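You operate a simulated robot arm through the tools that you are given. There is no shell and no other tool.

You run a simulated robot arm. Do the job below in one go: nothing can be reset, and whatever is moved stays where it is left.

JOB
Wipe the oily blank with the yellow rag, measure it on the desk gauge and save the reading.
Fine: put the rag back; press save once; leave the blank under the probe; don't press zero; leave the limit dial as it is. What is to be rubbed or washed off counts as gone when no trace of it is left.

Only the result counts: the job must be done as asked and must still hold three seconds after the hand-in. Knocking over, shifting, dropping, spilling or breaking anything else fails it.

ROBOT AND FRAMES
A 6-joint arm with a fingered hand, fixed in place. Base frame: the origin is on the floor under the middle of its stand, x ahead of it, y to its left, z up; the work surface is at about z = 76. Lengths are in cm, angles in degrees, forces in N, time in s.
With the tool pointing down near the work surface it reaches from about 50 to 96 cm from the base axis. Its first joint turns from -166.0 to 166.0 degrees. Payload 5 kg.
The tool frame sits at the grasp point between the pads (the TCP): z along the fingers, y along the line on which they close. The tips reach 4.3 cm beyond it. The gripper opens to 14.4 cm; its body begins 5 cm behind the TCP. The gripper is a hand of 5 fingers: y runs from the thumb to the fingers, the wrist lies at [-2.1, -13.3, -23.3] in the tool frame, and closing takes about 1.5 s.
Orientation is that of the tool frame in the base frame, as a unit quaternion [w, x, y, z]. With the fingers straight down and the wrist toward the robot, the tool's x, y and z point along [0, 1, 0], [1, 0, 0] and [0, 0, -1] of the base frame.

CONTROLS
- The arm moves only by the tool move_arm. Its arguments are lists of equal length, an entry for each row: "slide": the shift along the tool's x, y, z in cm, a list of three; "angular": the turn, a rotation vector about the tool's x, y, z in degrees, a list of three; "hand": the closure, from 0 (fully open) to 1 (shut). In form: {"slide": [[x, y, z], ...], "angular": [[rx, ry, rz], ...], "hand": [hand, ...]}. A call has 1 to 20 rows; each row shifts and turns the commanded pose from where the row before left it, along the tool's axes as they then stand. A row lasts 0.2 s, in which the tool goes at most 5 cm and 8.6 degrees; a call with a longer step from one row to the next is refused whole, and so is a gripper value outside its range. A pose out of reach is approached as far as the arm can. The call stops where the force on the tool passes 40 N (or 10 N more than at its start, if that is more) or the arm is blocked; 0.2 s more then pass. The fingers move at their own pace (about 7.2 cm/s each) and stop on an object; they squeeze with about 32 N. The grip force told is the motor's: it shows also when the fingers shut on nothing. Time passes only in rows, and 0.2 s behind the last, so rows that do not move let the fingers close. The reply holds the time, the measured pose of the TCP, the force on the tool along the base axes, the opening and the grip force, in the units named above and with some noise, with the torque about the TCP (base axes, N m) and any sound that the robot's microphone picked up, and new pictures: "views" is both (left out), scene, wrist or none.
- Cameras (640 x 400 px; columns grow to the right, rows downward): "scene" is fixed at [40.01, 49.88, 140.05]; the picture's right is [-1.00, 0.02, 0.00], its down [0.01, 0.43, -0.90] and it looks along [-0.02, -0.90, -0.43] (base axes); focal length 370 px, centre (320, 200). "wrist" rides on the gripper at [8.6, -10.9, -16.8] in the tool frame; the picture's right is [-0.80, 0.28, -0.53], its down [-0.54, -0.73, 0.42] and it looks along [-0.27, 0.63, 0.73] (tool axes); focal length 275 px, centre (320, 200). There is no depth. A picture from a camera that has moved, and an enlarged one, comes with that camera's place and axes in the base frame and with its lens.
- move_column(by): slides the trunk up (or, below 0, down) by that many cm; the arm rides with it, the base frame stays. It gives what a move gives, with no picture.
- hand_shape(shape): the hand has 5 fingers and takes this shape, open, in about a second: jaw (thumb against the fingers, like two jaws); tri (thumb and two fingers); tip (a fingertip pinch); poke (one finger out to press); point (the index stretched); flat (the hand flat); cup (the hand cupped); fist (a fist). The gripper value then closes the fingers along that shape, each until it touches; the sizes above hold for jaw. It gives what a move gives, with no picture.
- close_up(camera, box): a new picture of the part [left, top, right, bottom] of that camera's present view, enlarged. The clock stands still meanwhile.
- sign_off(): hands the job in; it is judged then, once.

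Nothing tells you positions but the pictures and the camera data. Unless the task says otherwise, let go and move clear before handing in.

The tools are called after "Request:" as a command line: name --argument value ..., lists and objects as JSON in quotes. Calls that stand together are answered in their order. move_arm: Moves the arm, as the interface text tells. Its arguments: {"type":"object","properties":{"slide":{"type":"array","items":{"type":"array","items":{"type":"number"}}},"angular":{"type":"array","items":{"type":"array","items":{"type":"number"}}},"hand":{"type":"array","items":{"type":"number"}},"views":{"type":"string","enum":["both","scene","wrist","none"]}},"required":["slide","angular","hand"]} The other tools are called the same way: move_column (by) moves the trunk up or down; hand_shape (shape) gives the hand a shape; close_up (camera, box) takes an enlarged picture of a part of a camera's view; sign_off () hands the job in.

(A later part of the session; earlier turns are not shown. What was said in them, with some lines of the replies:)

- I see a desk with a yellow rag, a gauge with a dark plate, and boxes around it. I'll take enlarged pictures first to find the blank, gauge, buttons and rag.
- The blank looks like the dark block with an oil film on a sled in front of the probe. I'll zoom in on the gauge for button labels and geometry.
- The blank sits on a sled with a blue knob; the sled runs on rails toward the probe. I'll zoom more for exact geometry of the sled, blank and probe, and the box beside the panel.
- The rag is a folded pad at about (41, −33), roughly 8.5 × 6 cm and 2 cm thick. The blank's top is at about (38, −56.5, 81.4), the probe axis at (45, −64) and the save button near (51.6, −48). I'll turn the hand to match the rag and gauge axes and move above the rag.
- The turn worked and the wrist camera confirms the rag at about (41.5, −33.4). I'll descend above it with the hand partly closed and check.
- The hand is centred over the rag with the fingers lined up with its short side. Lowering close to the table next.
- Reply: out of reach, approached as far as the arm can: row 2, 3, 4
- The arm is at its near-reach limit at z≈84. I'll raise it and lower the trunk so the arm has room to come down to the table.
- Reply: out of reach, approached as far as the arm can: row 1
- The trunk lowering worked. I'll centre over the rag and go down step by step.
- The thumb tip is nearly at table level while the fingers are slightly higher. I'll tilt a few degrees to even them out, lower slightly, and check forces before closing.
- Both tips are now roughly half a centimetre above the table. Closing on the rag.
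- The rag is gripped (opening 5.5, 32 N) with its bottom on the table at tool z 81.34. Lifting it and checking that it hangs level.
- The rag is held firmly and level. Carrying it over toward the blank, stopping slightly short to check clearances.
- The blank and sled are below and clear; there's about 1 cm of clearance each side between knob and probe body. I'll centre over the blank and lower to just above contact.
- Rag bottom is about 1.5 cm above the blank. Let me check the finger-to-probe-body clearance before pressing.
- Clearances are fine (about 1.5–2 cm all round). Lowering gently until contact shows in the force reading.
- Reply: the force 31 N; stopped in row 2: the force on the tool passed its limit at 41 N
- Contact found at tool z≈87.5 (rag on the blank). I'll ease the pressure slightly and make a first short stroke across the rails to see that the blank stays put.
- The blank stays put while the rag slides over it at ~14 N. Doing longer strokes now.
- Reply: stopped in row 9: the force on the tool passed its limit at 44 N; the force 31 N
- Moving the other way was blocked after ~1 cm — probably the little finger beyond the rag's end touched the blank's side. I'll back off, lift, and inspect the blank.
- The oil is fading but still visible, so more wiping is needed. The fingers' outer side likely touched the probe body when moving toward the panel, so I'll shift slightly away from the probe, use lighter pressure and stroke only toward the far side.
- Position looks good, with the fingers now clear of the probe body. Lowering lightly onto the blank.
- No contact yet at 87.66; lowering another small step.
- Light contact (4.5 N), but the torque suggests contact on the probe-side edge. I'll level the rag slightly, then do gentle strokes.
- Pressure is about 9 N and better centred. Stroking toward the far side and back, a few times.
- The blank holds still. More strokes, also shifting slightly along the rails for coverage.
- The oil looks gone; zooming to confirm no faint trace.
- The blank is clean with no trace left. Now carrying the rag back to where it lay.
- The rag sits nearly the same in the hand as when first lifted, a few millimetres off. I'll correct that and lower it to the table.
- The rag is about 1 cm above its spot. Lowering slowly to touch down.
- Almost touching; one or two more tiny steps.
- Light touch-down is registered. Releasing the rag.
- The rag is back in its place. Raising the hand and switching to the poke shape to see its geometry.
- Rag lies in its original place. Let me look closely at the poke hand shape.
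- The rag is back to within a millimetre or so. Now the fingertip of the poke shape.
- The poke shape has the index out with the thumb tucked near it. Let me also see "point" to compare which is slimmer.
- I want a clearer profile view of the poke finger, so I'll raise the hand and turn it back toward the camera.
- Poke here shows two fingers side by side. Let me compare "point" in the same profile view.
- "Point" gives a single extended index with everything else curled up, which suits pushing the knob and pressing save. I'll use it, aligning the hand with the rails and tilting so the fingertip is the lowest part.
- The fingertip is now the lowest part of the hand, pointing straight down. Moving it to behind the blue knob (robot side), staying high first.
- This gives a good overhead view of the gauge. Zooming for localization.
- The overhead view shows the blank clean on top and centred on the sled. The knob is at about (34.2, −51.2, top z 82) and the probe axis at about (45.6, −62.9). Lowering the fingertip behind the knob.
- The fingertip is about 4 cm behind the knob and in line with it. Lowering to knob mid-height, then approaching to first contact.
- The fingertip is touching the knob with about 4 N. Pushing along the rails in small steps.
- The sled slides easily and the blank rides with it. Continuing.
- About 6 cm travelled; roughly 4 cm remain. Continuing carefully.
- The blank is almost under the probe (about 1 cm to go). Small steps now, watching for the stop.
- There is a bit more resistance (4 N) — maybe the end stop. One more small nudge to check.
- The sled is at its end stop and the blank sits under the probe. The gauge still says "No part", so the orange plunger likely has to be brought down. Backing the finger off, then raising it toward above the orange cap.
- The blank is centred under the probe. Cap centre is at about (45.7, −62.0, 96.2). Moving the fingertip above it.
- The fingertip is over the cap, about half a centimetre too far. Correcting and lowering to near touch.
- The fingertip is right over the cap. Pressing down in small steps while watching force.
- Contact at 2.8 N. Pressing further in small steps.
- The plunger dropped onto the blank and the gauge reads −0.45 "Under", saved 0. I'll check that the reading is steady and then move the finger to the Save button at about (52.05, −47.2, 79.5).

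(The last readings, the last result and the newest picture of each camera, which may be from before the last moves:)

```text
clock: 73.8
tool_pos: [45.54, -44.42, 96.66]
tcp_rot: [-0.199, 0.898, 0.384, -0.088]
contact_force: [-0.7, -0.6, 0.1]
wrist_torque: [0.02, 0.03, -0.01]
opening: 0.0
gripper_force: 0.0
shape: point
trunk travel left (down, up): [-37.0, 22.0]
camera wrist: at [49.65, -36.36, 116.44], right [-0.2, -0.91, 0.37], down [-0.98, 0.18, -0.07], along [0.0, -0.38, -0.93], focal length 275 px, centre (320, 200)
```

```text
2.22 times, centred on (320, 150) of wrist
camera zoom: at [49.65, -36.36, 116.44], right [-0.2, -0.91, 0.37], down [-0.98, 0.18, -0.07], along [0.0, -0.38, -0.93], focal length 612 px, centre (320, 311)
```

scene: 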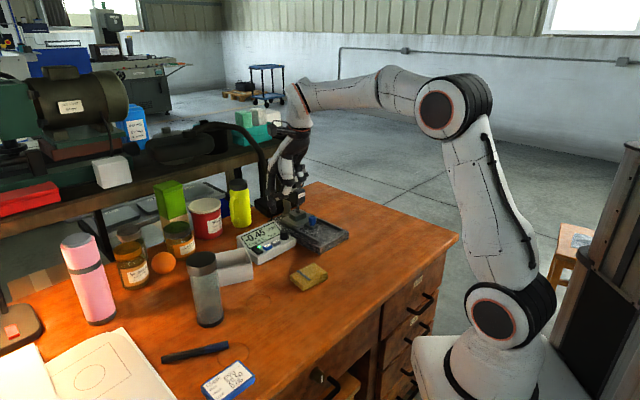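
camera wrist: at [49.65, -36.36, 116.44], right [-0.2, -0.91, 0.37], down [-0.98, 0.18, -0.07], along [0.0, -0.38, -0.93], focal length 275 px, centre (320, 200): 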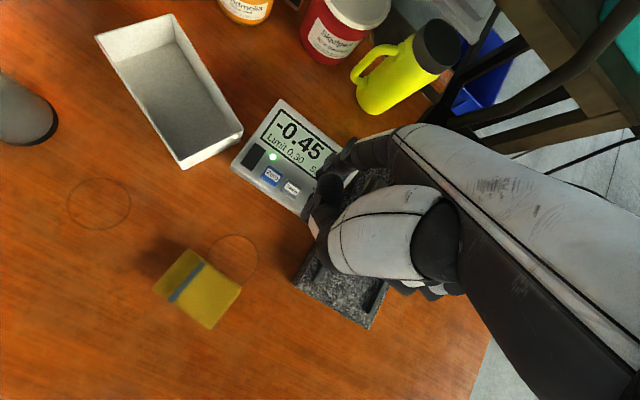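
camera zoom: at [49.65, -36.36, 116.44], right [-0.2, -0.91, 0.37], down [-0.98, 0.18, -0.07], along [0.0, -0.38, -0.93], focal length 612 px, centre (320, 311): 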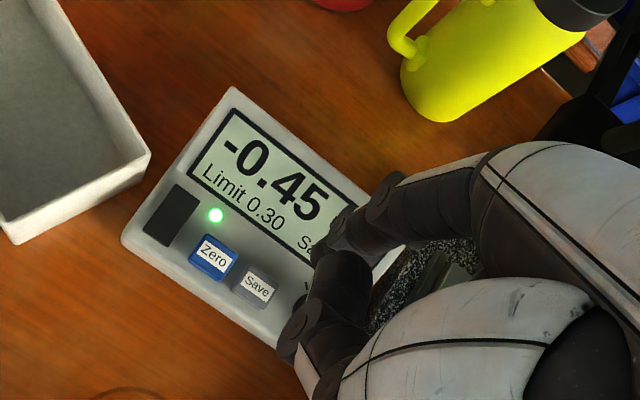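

The reading holds at −0.45. The fingertip is over Save within a few millimetres; correcting and lowering to about 1.5 cm above it.

Request:
move_arm --slide '[[-0.3, 0.07, -0.03], [0.011, 1.194, 2.532], [0.011, 1.194, 2.532], [0.008, 0.853, 1.808], [0, 0, 0]]' --angular '[[0, 0, 0], [0, 0, 0], [0, 0, 0], [0, 0, 0], [0, 0, 0]]' --hand '[0, 0, 0, 0, 0]' --views "none"

Request:
close_up --camera "scene" --box '[240, 200, 310, 260]'

Request:
close_up --camera "wrist" --box '[220, 90, 380, 240]'

```text
clock: 75.0
tool_pos: [45.24, -44.84, 89.05]
tcp_rot: [-0.198, 0.898, 0.383, -0.088]
contact_force: [0.1, 0.1, -0.4]
wrist_torque: [0.03, 0.03, 0.03]
opening: 0.0
gripper_force: 0.0
shape: point
trunk travel left (down, up): [-37.0, 22.0]
```

```text
6.67 times, centred on (275, 230) of scene
camera zoom: at [40.01, 49.88, 140.05], right [-1.0, 0.02, 0.0], down [0.01, 0.43, -0.9], along [-0.02, -0.9, -0.43], focal length 2468 px, centre (620, 0)
```

zoom: 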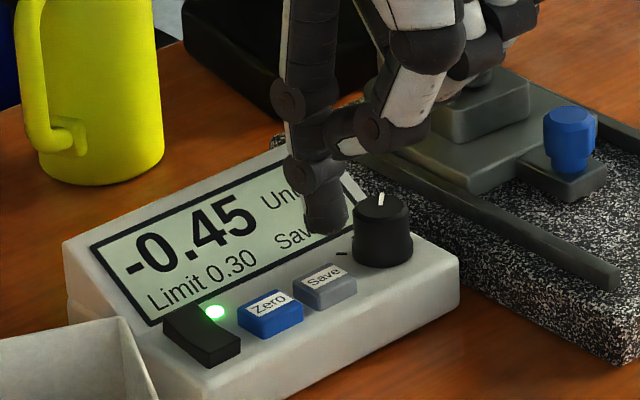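

```text
2.67 times, centred on (300, 165) of wrist
camera zoom: at [49.37, -36.71, 108.87], right [-0.2, -0.91, 0.37], down [-0.98, 0.18, -0.07], along [0.0, -0.37, -0.93], focal length 734 px, centre (373, 293)
```

zoom: 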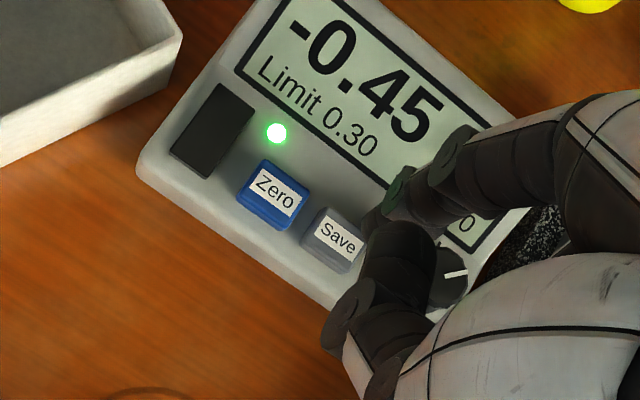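

The finger is just above Save. A small correction, then lowering to near contact.

Request:
move_arm --slide '[[0.18, -0.156, 0.07], [0.003, 0.32, 0.678], [0.003, 0.256, 0.543], [0, 0, 0]]' --angular '[[0, 0, 0], [0, 0, 0], [0, 0, 0], [0, 0, 0]]' --hand '[0, 0, 0, 0]' --views "none"

Request:
close_up --camera "scene" --box '[250, 210, 300, 255]'

Request:
close_up --camera "wrist" --box '[260, 110, 360, 210]'

```text
clock: 76.0
tool_pos: [45.25, -44.58, 87.72]
tcp_rot: [-0.199, 0.897, 0.384, -0.089]
contact_force: [0.0, 0.9, 0.2]
wrist_torque: [0.03, 0.03, 0.01]
opening: 0.02
gripper_force: 0.1
shape: point
trunk travel left (down, up): [-37.0, 22.0]
```

```text
8.89 times, centred on (275, 232) of scene
camera zoom: at [40.01, 49.88, 140.05], right [-1.0, 0.02, 0.0], down [0.01, 0.43, -0.9], along [-0.02, -0.9, -0.43], focal length 3291 px, centre (720, -89)
```

zoom: 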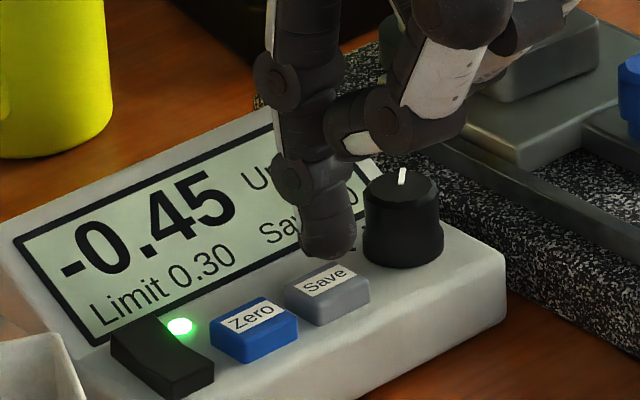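

```text
4.00 times, centred on (310, 160) of wrist
camera zoom: at [49.43, -36.45, 107.62], right [-0.2, -0.91, 0.37], down [-0.98, 0.18, -0.07], along [0.0, -0.38, -0.93], focal length 1101 px, centre (360, 360)
```

zoom: 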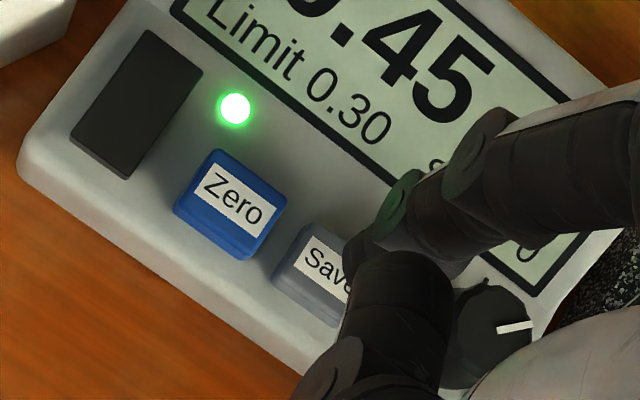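

The tip is slightly toward the display side of Save; nudging back a few millimetres and then pressing in tiny steps.

Request:
move_arm --slide '[[0.253, -0.219, 0.102], [0.001, 0.128, 0.271], [0, 0, 0]]' --angular '[[0, 0, 0], [0, 0, 0], [0, 0, 0]]' --hand '[0, 0, 0]' --views "none"

Request:
close_up --camera "scene" --box '[250, 210, 300, 255]'

```text
clock: 76.8
tool_pos: [45.31, -44.14, 87.7]
tcp_rot: [-0.198, 0.898, 0.383, -0.088]
contact_force: [-0.6, 0.7, -0.2]
wrist_torque: [0.01, 0.02, 0.02]
opening: 0.02
gripper_force: 0.1
shape: point
trunk travel left (down, up): [-37.0, 22.0]
```

```text
8.89 times, centred on (275, 232) of scene
camera zoom: at [40.01, 49.88, 140.05], right [-1.0, 0.02, 0.0], down [0.01, 0.43, -0.9], along [-0.02, -0.9, -0.43], focal length 3291 px, centre (720, -89)
```

zoom: 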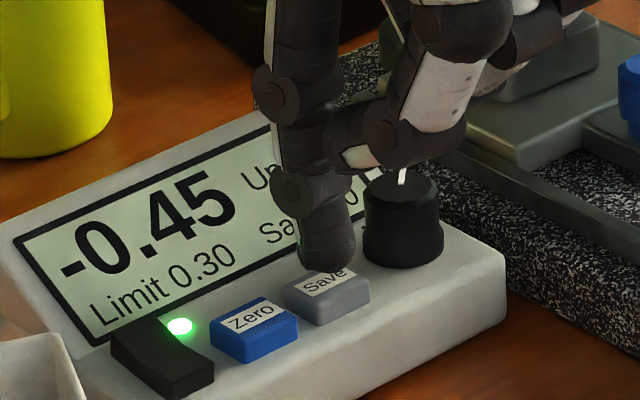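

Fingertip is right at the button's top. Pressing in small increments.

Request:
move_arm --slide '[[0.001, 0.128, 0.271], [0, 0, 0]]' --angular '[[0, 0, 0], [0, 0, 0]]' --hand '[0, 0]' --views "none"

Request:
close_up --camera "scene" --box '[250, 210, 300, 255]'

```text
clock: 77.4
tool_pos: [45.35, -44.08, 87.24]
tcp_rot: [-0.198, 0.898, 0.383, -0.088]
contact_force: [-0.4, 0.2, 0.9]
wrist_torque: [-0.03, -0.03, 0.01]
opening: 13.62
gripper_force: 0.1
shape: point
trunk travel left (down, up): [-37.0, 22.0]
```

```text
8.89 times, centred on (275, 232) of scene
camera zoom: at [40.01, 49.88, 140.05], right [-1.0, 0.02, 0.0], down [0.01, 0.43, -0.9], along [-0.02, -0.9, -0.43], focal length 3291 px, centre (720, -89)
```

zoom: 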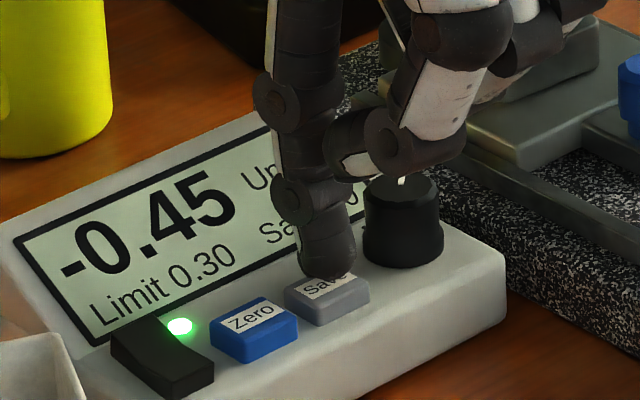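

First touch (about 1 N). The saved counter is hidden by the finger; I'll press a little more and check from the wrist camera.

Request:
move_arm --slide '[[0.001, 0.064, 0.136], [0, 0, 0]]' --angular '[[0, 0, 0], [0, 0, 0]]' --hand '[0, 0]' --views "none"

Request:
close_up --camera "scene" --box '[250, 210, 300, 255]'

Request:
close_up --camera "wrist" --box '[260, 90, 380, 210]'

```text
clock: 78.0
tool_pos: [45.18, -44.07, 87.2]
tcp_rot: [-0.198, 0.897, 0.384, -0.089]
contact_force: [0.8, 0.7, 2.0]
wrist_torque: [-0.08, -0.18, 0.04]
opening: 0.0
gripper_force: 0.0
shape: point
trunk travel left (down, up): [-37.0, 22.0]
heard: click
```

```text
8.89 times, centred on (275, 232) of scene
camera zoom: at [40.01, 49.88, 140.05], right [-1.0, 0.02, 0.0], down [0.01, 0.43, -0.9], along [-0.02, -0.9, -0.43], focal length 3291 px, centre (720, -89)
```

zoom: 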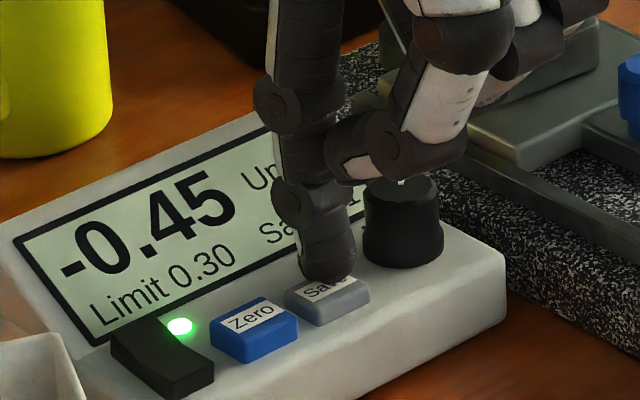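

```text
3.33 times, centred on (320, 150) of wrist
camera zoom: at [49.39, -36.04, 106.94], right [-0.2, -0.91, 0.37], down [-0.98, 0.18, -0.07], along [0.0, -0.38, -0.93], focal length 918 px, centre (320, 367)
```

zoom: 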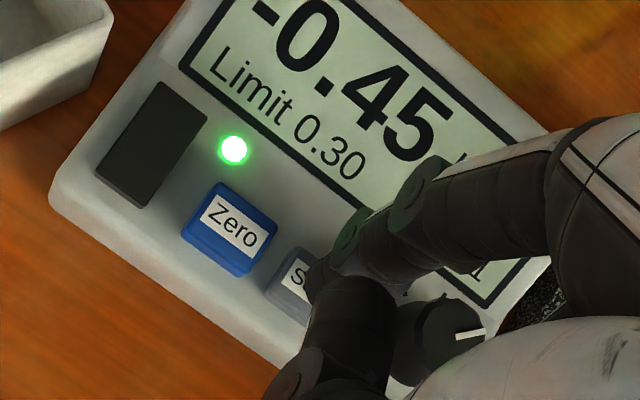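

A click was heard and the counter appears to show 1. Lifting straight up now.

Request:
move_arm --slide '[[-0.006, -0.64, -1.356], [-0.015, -1.62, -3.436], [-0.015, -1.62, -3.436], [-0.015, -1.62, -3.436], [0, 0, 0]]' --angular '[[0, 0, 0], [0, 0, 0], [0, 0, 0], [0, 0, 0], [0, 0, 0]]' --hand '[0, 0, 0, 0, 0]' --views "none"

Request:
close_up --camera "scene" --box '[225, 170, 325, 260]'

```text
clock: 79.2
tool_pos: [45.18, -43.9, 99.91]
tcp_rot: [-0.199, 0.897, 0.384, -0.089]
contact_force: [-0.4, 0.3, 0.3]
wrist_torque: [-0.02, 0.01, -0.01]
opening: 0.0
gripper_force: 0.1
shape: point
trunk travel left (down, up): [-37.0, 22.0]
```

```text
4.44 times, centred on (275, 215) of scene
camera zoom: at [40.01, 49.88, 140.05], right [-1.0, 0.02, 0.0], down [0.01, 0.43, -0.9], along [-0.02, -0.9, -0.43], focal length 1646 px, centre (520, 133)
```

zoom: 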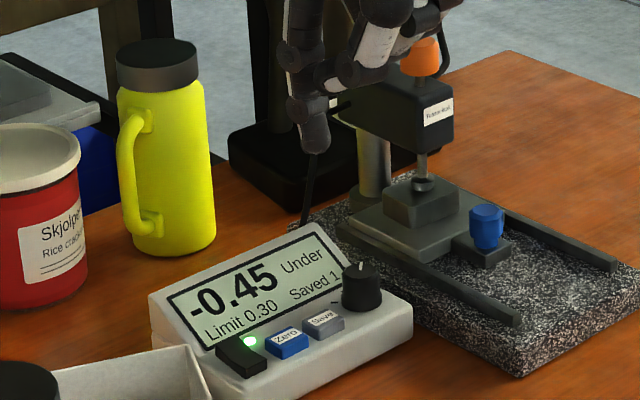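

Saved 1, reading −0.45, limit still 0.30, blank under the probe. Moving the hand clear and making a final check of everything.

Request:
move_arm --slide '[[-0.015, -1.62, -3.436], [-0.015, -1.62, -3.436], [1.72, -2.0, 0.9], [1.72, -2.0, 0.9], [1.72, -2.0, 0.9], [0, 0, 0], [0, 0, 0]]' --angular '[[0, 0, 0], [0, 0, 0], [0, 0, 0], [0, 0, 0], [0, 0, 0], [0, 0, 0], [0, 0, 0]]' --hand '[0, 0, 0, 0, 0, 0, 0]'

Request:
close_up --camera "scene" --box '[225, 170, 345, 300]'

Request:
close_up --camera "scene" --box '[300, 200, 330, 230]'

Request:
close_up --camera "scene" --box '[280, 195, 330, 230]'

```text
clock: 80.8
tool_pos: [43.99, -35.68, 107.7]
tcp_rot: [-0.198, 0.898, 0.383, -0.088]
contact_force: [-0.2, -0.2, 0.0]
wrist_torque: [0.05, 0.02, 0.0]
opening: 0.01
gripper_force: 0.1
shape: point
trunk travel left (down, up): [-37.0, 22.0]
camera wrist: at [48.11, -27.58, 127.42], right [-0.2, -0.91, 0.37], down [-0.98, 0.18, -0.07], along [0.0, -0.38, -0.93], focal length 275 px, centre (320, 200)
```

scene: 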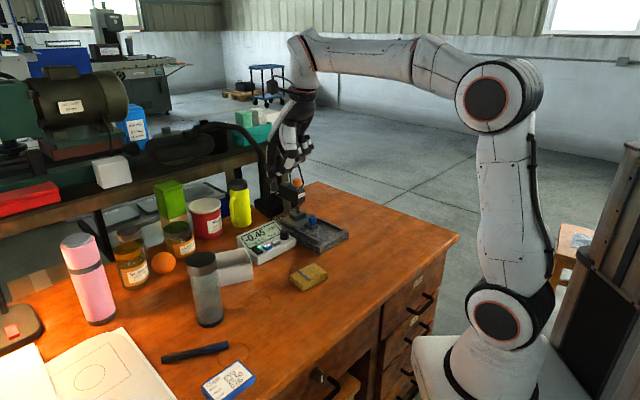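
wrist: 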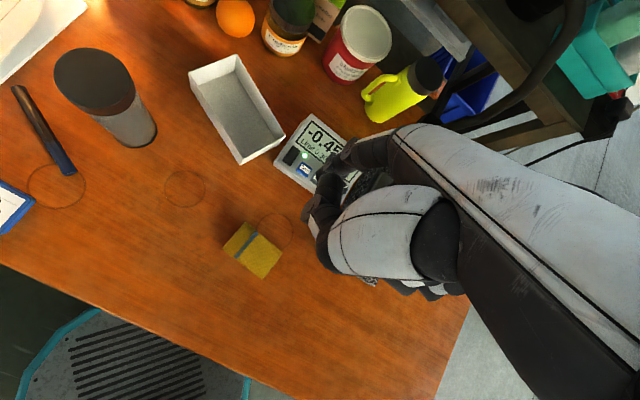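

```text
3.08 times, centred on (285, 235) of scene
camera zoom: at [40.01, 49.88, 140.05], right [-1.0, 0.02, 0.0], down [0.01, 0.43, -0.9], along [-0.02, -0.9, -0.43], focal length 1139 px, centre (428, 92)
```

zoom: 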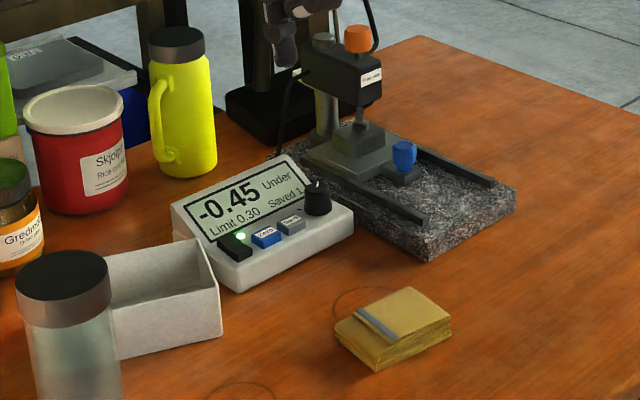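

```text
13.33 times, centred on (315, 215) of scene
camera zoom: at [40.01, 49.88, 140.05], right [-1.0, 0.02, 0.0], down [0.01, 0.43, -0.9], along [-0.02, -0.9, -0.43], focal length 4937 px, centre (387, 0)
```

zoom: 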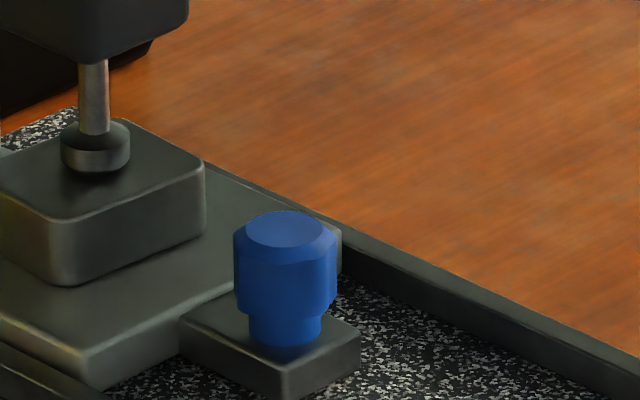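

```text
11.43 times, centred on (305, 212) of scene
camera zoom: at [40.01, 49.88, 140.05], right [-1.0, 0.02, 0.0], down [0.01, 0.43, -0.9], along [-0.02, -0.9, -0.43], focal length 4231 px, centre (491, 57)
```

zoom: 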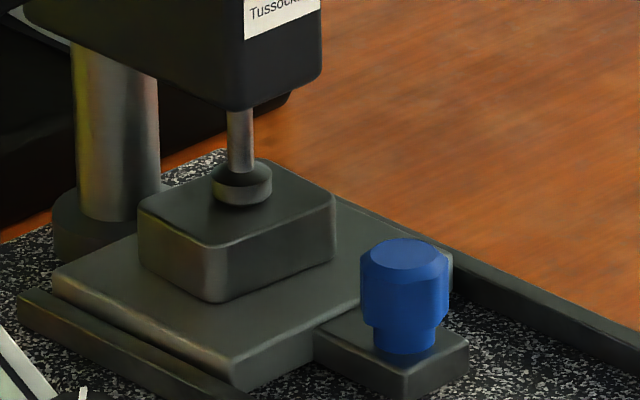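

The blank is clean and under the lowered probe. The reading of −0.45 is saved once, the limit dial is unchanged, the rag is back in its place and the hand is clear. Handing in.

Request:
sign_off

```text
The job is handed in.
```

The job is done and handed in: the blank is wiped, measured and saved. The gauge reads −0.45, marked "Under" against the 0.30 limit.

- **Wiping:** no oil trace shows on the blank in the close-ups. While wiping, one stroke stopped on force, probably a finger touching the probe body. The blank shifted about half a centimetre on its sled, but the gauge base did not move.
- **Measuring:** the sled is at its end stop with the blank centred under the lowered probe. The reading held steady before I saved.
- **Saving:** I pressed save once and the counter shows 1. I did not press zero, and the limit dial still reads 0.30.
- **Rag:** it is back where it lay, to within a few millimetres.
- **Other objects:** I saw nothing else disturbed, and the hand is clear.
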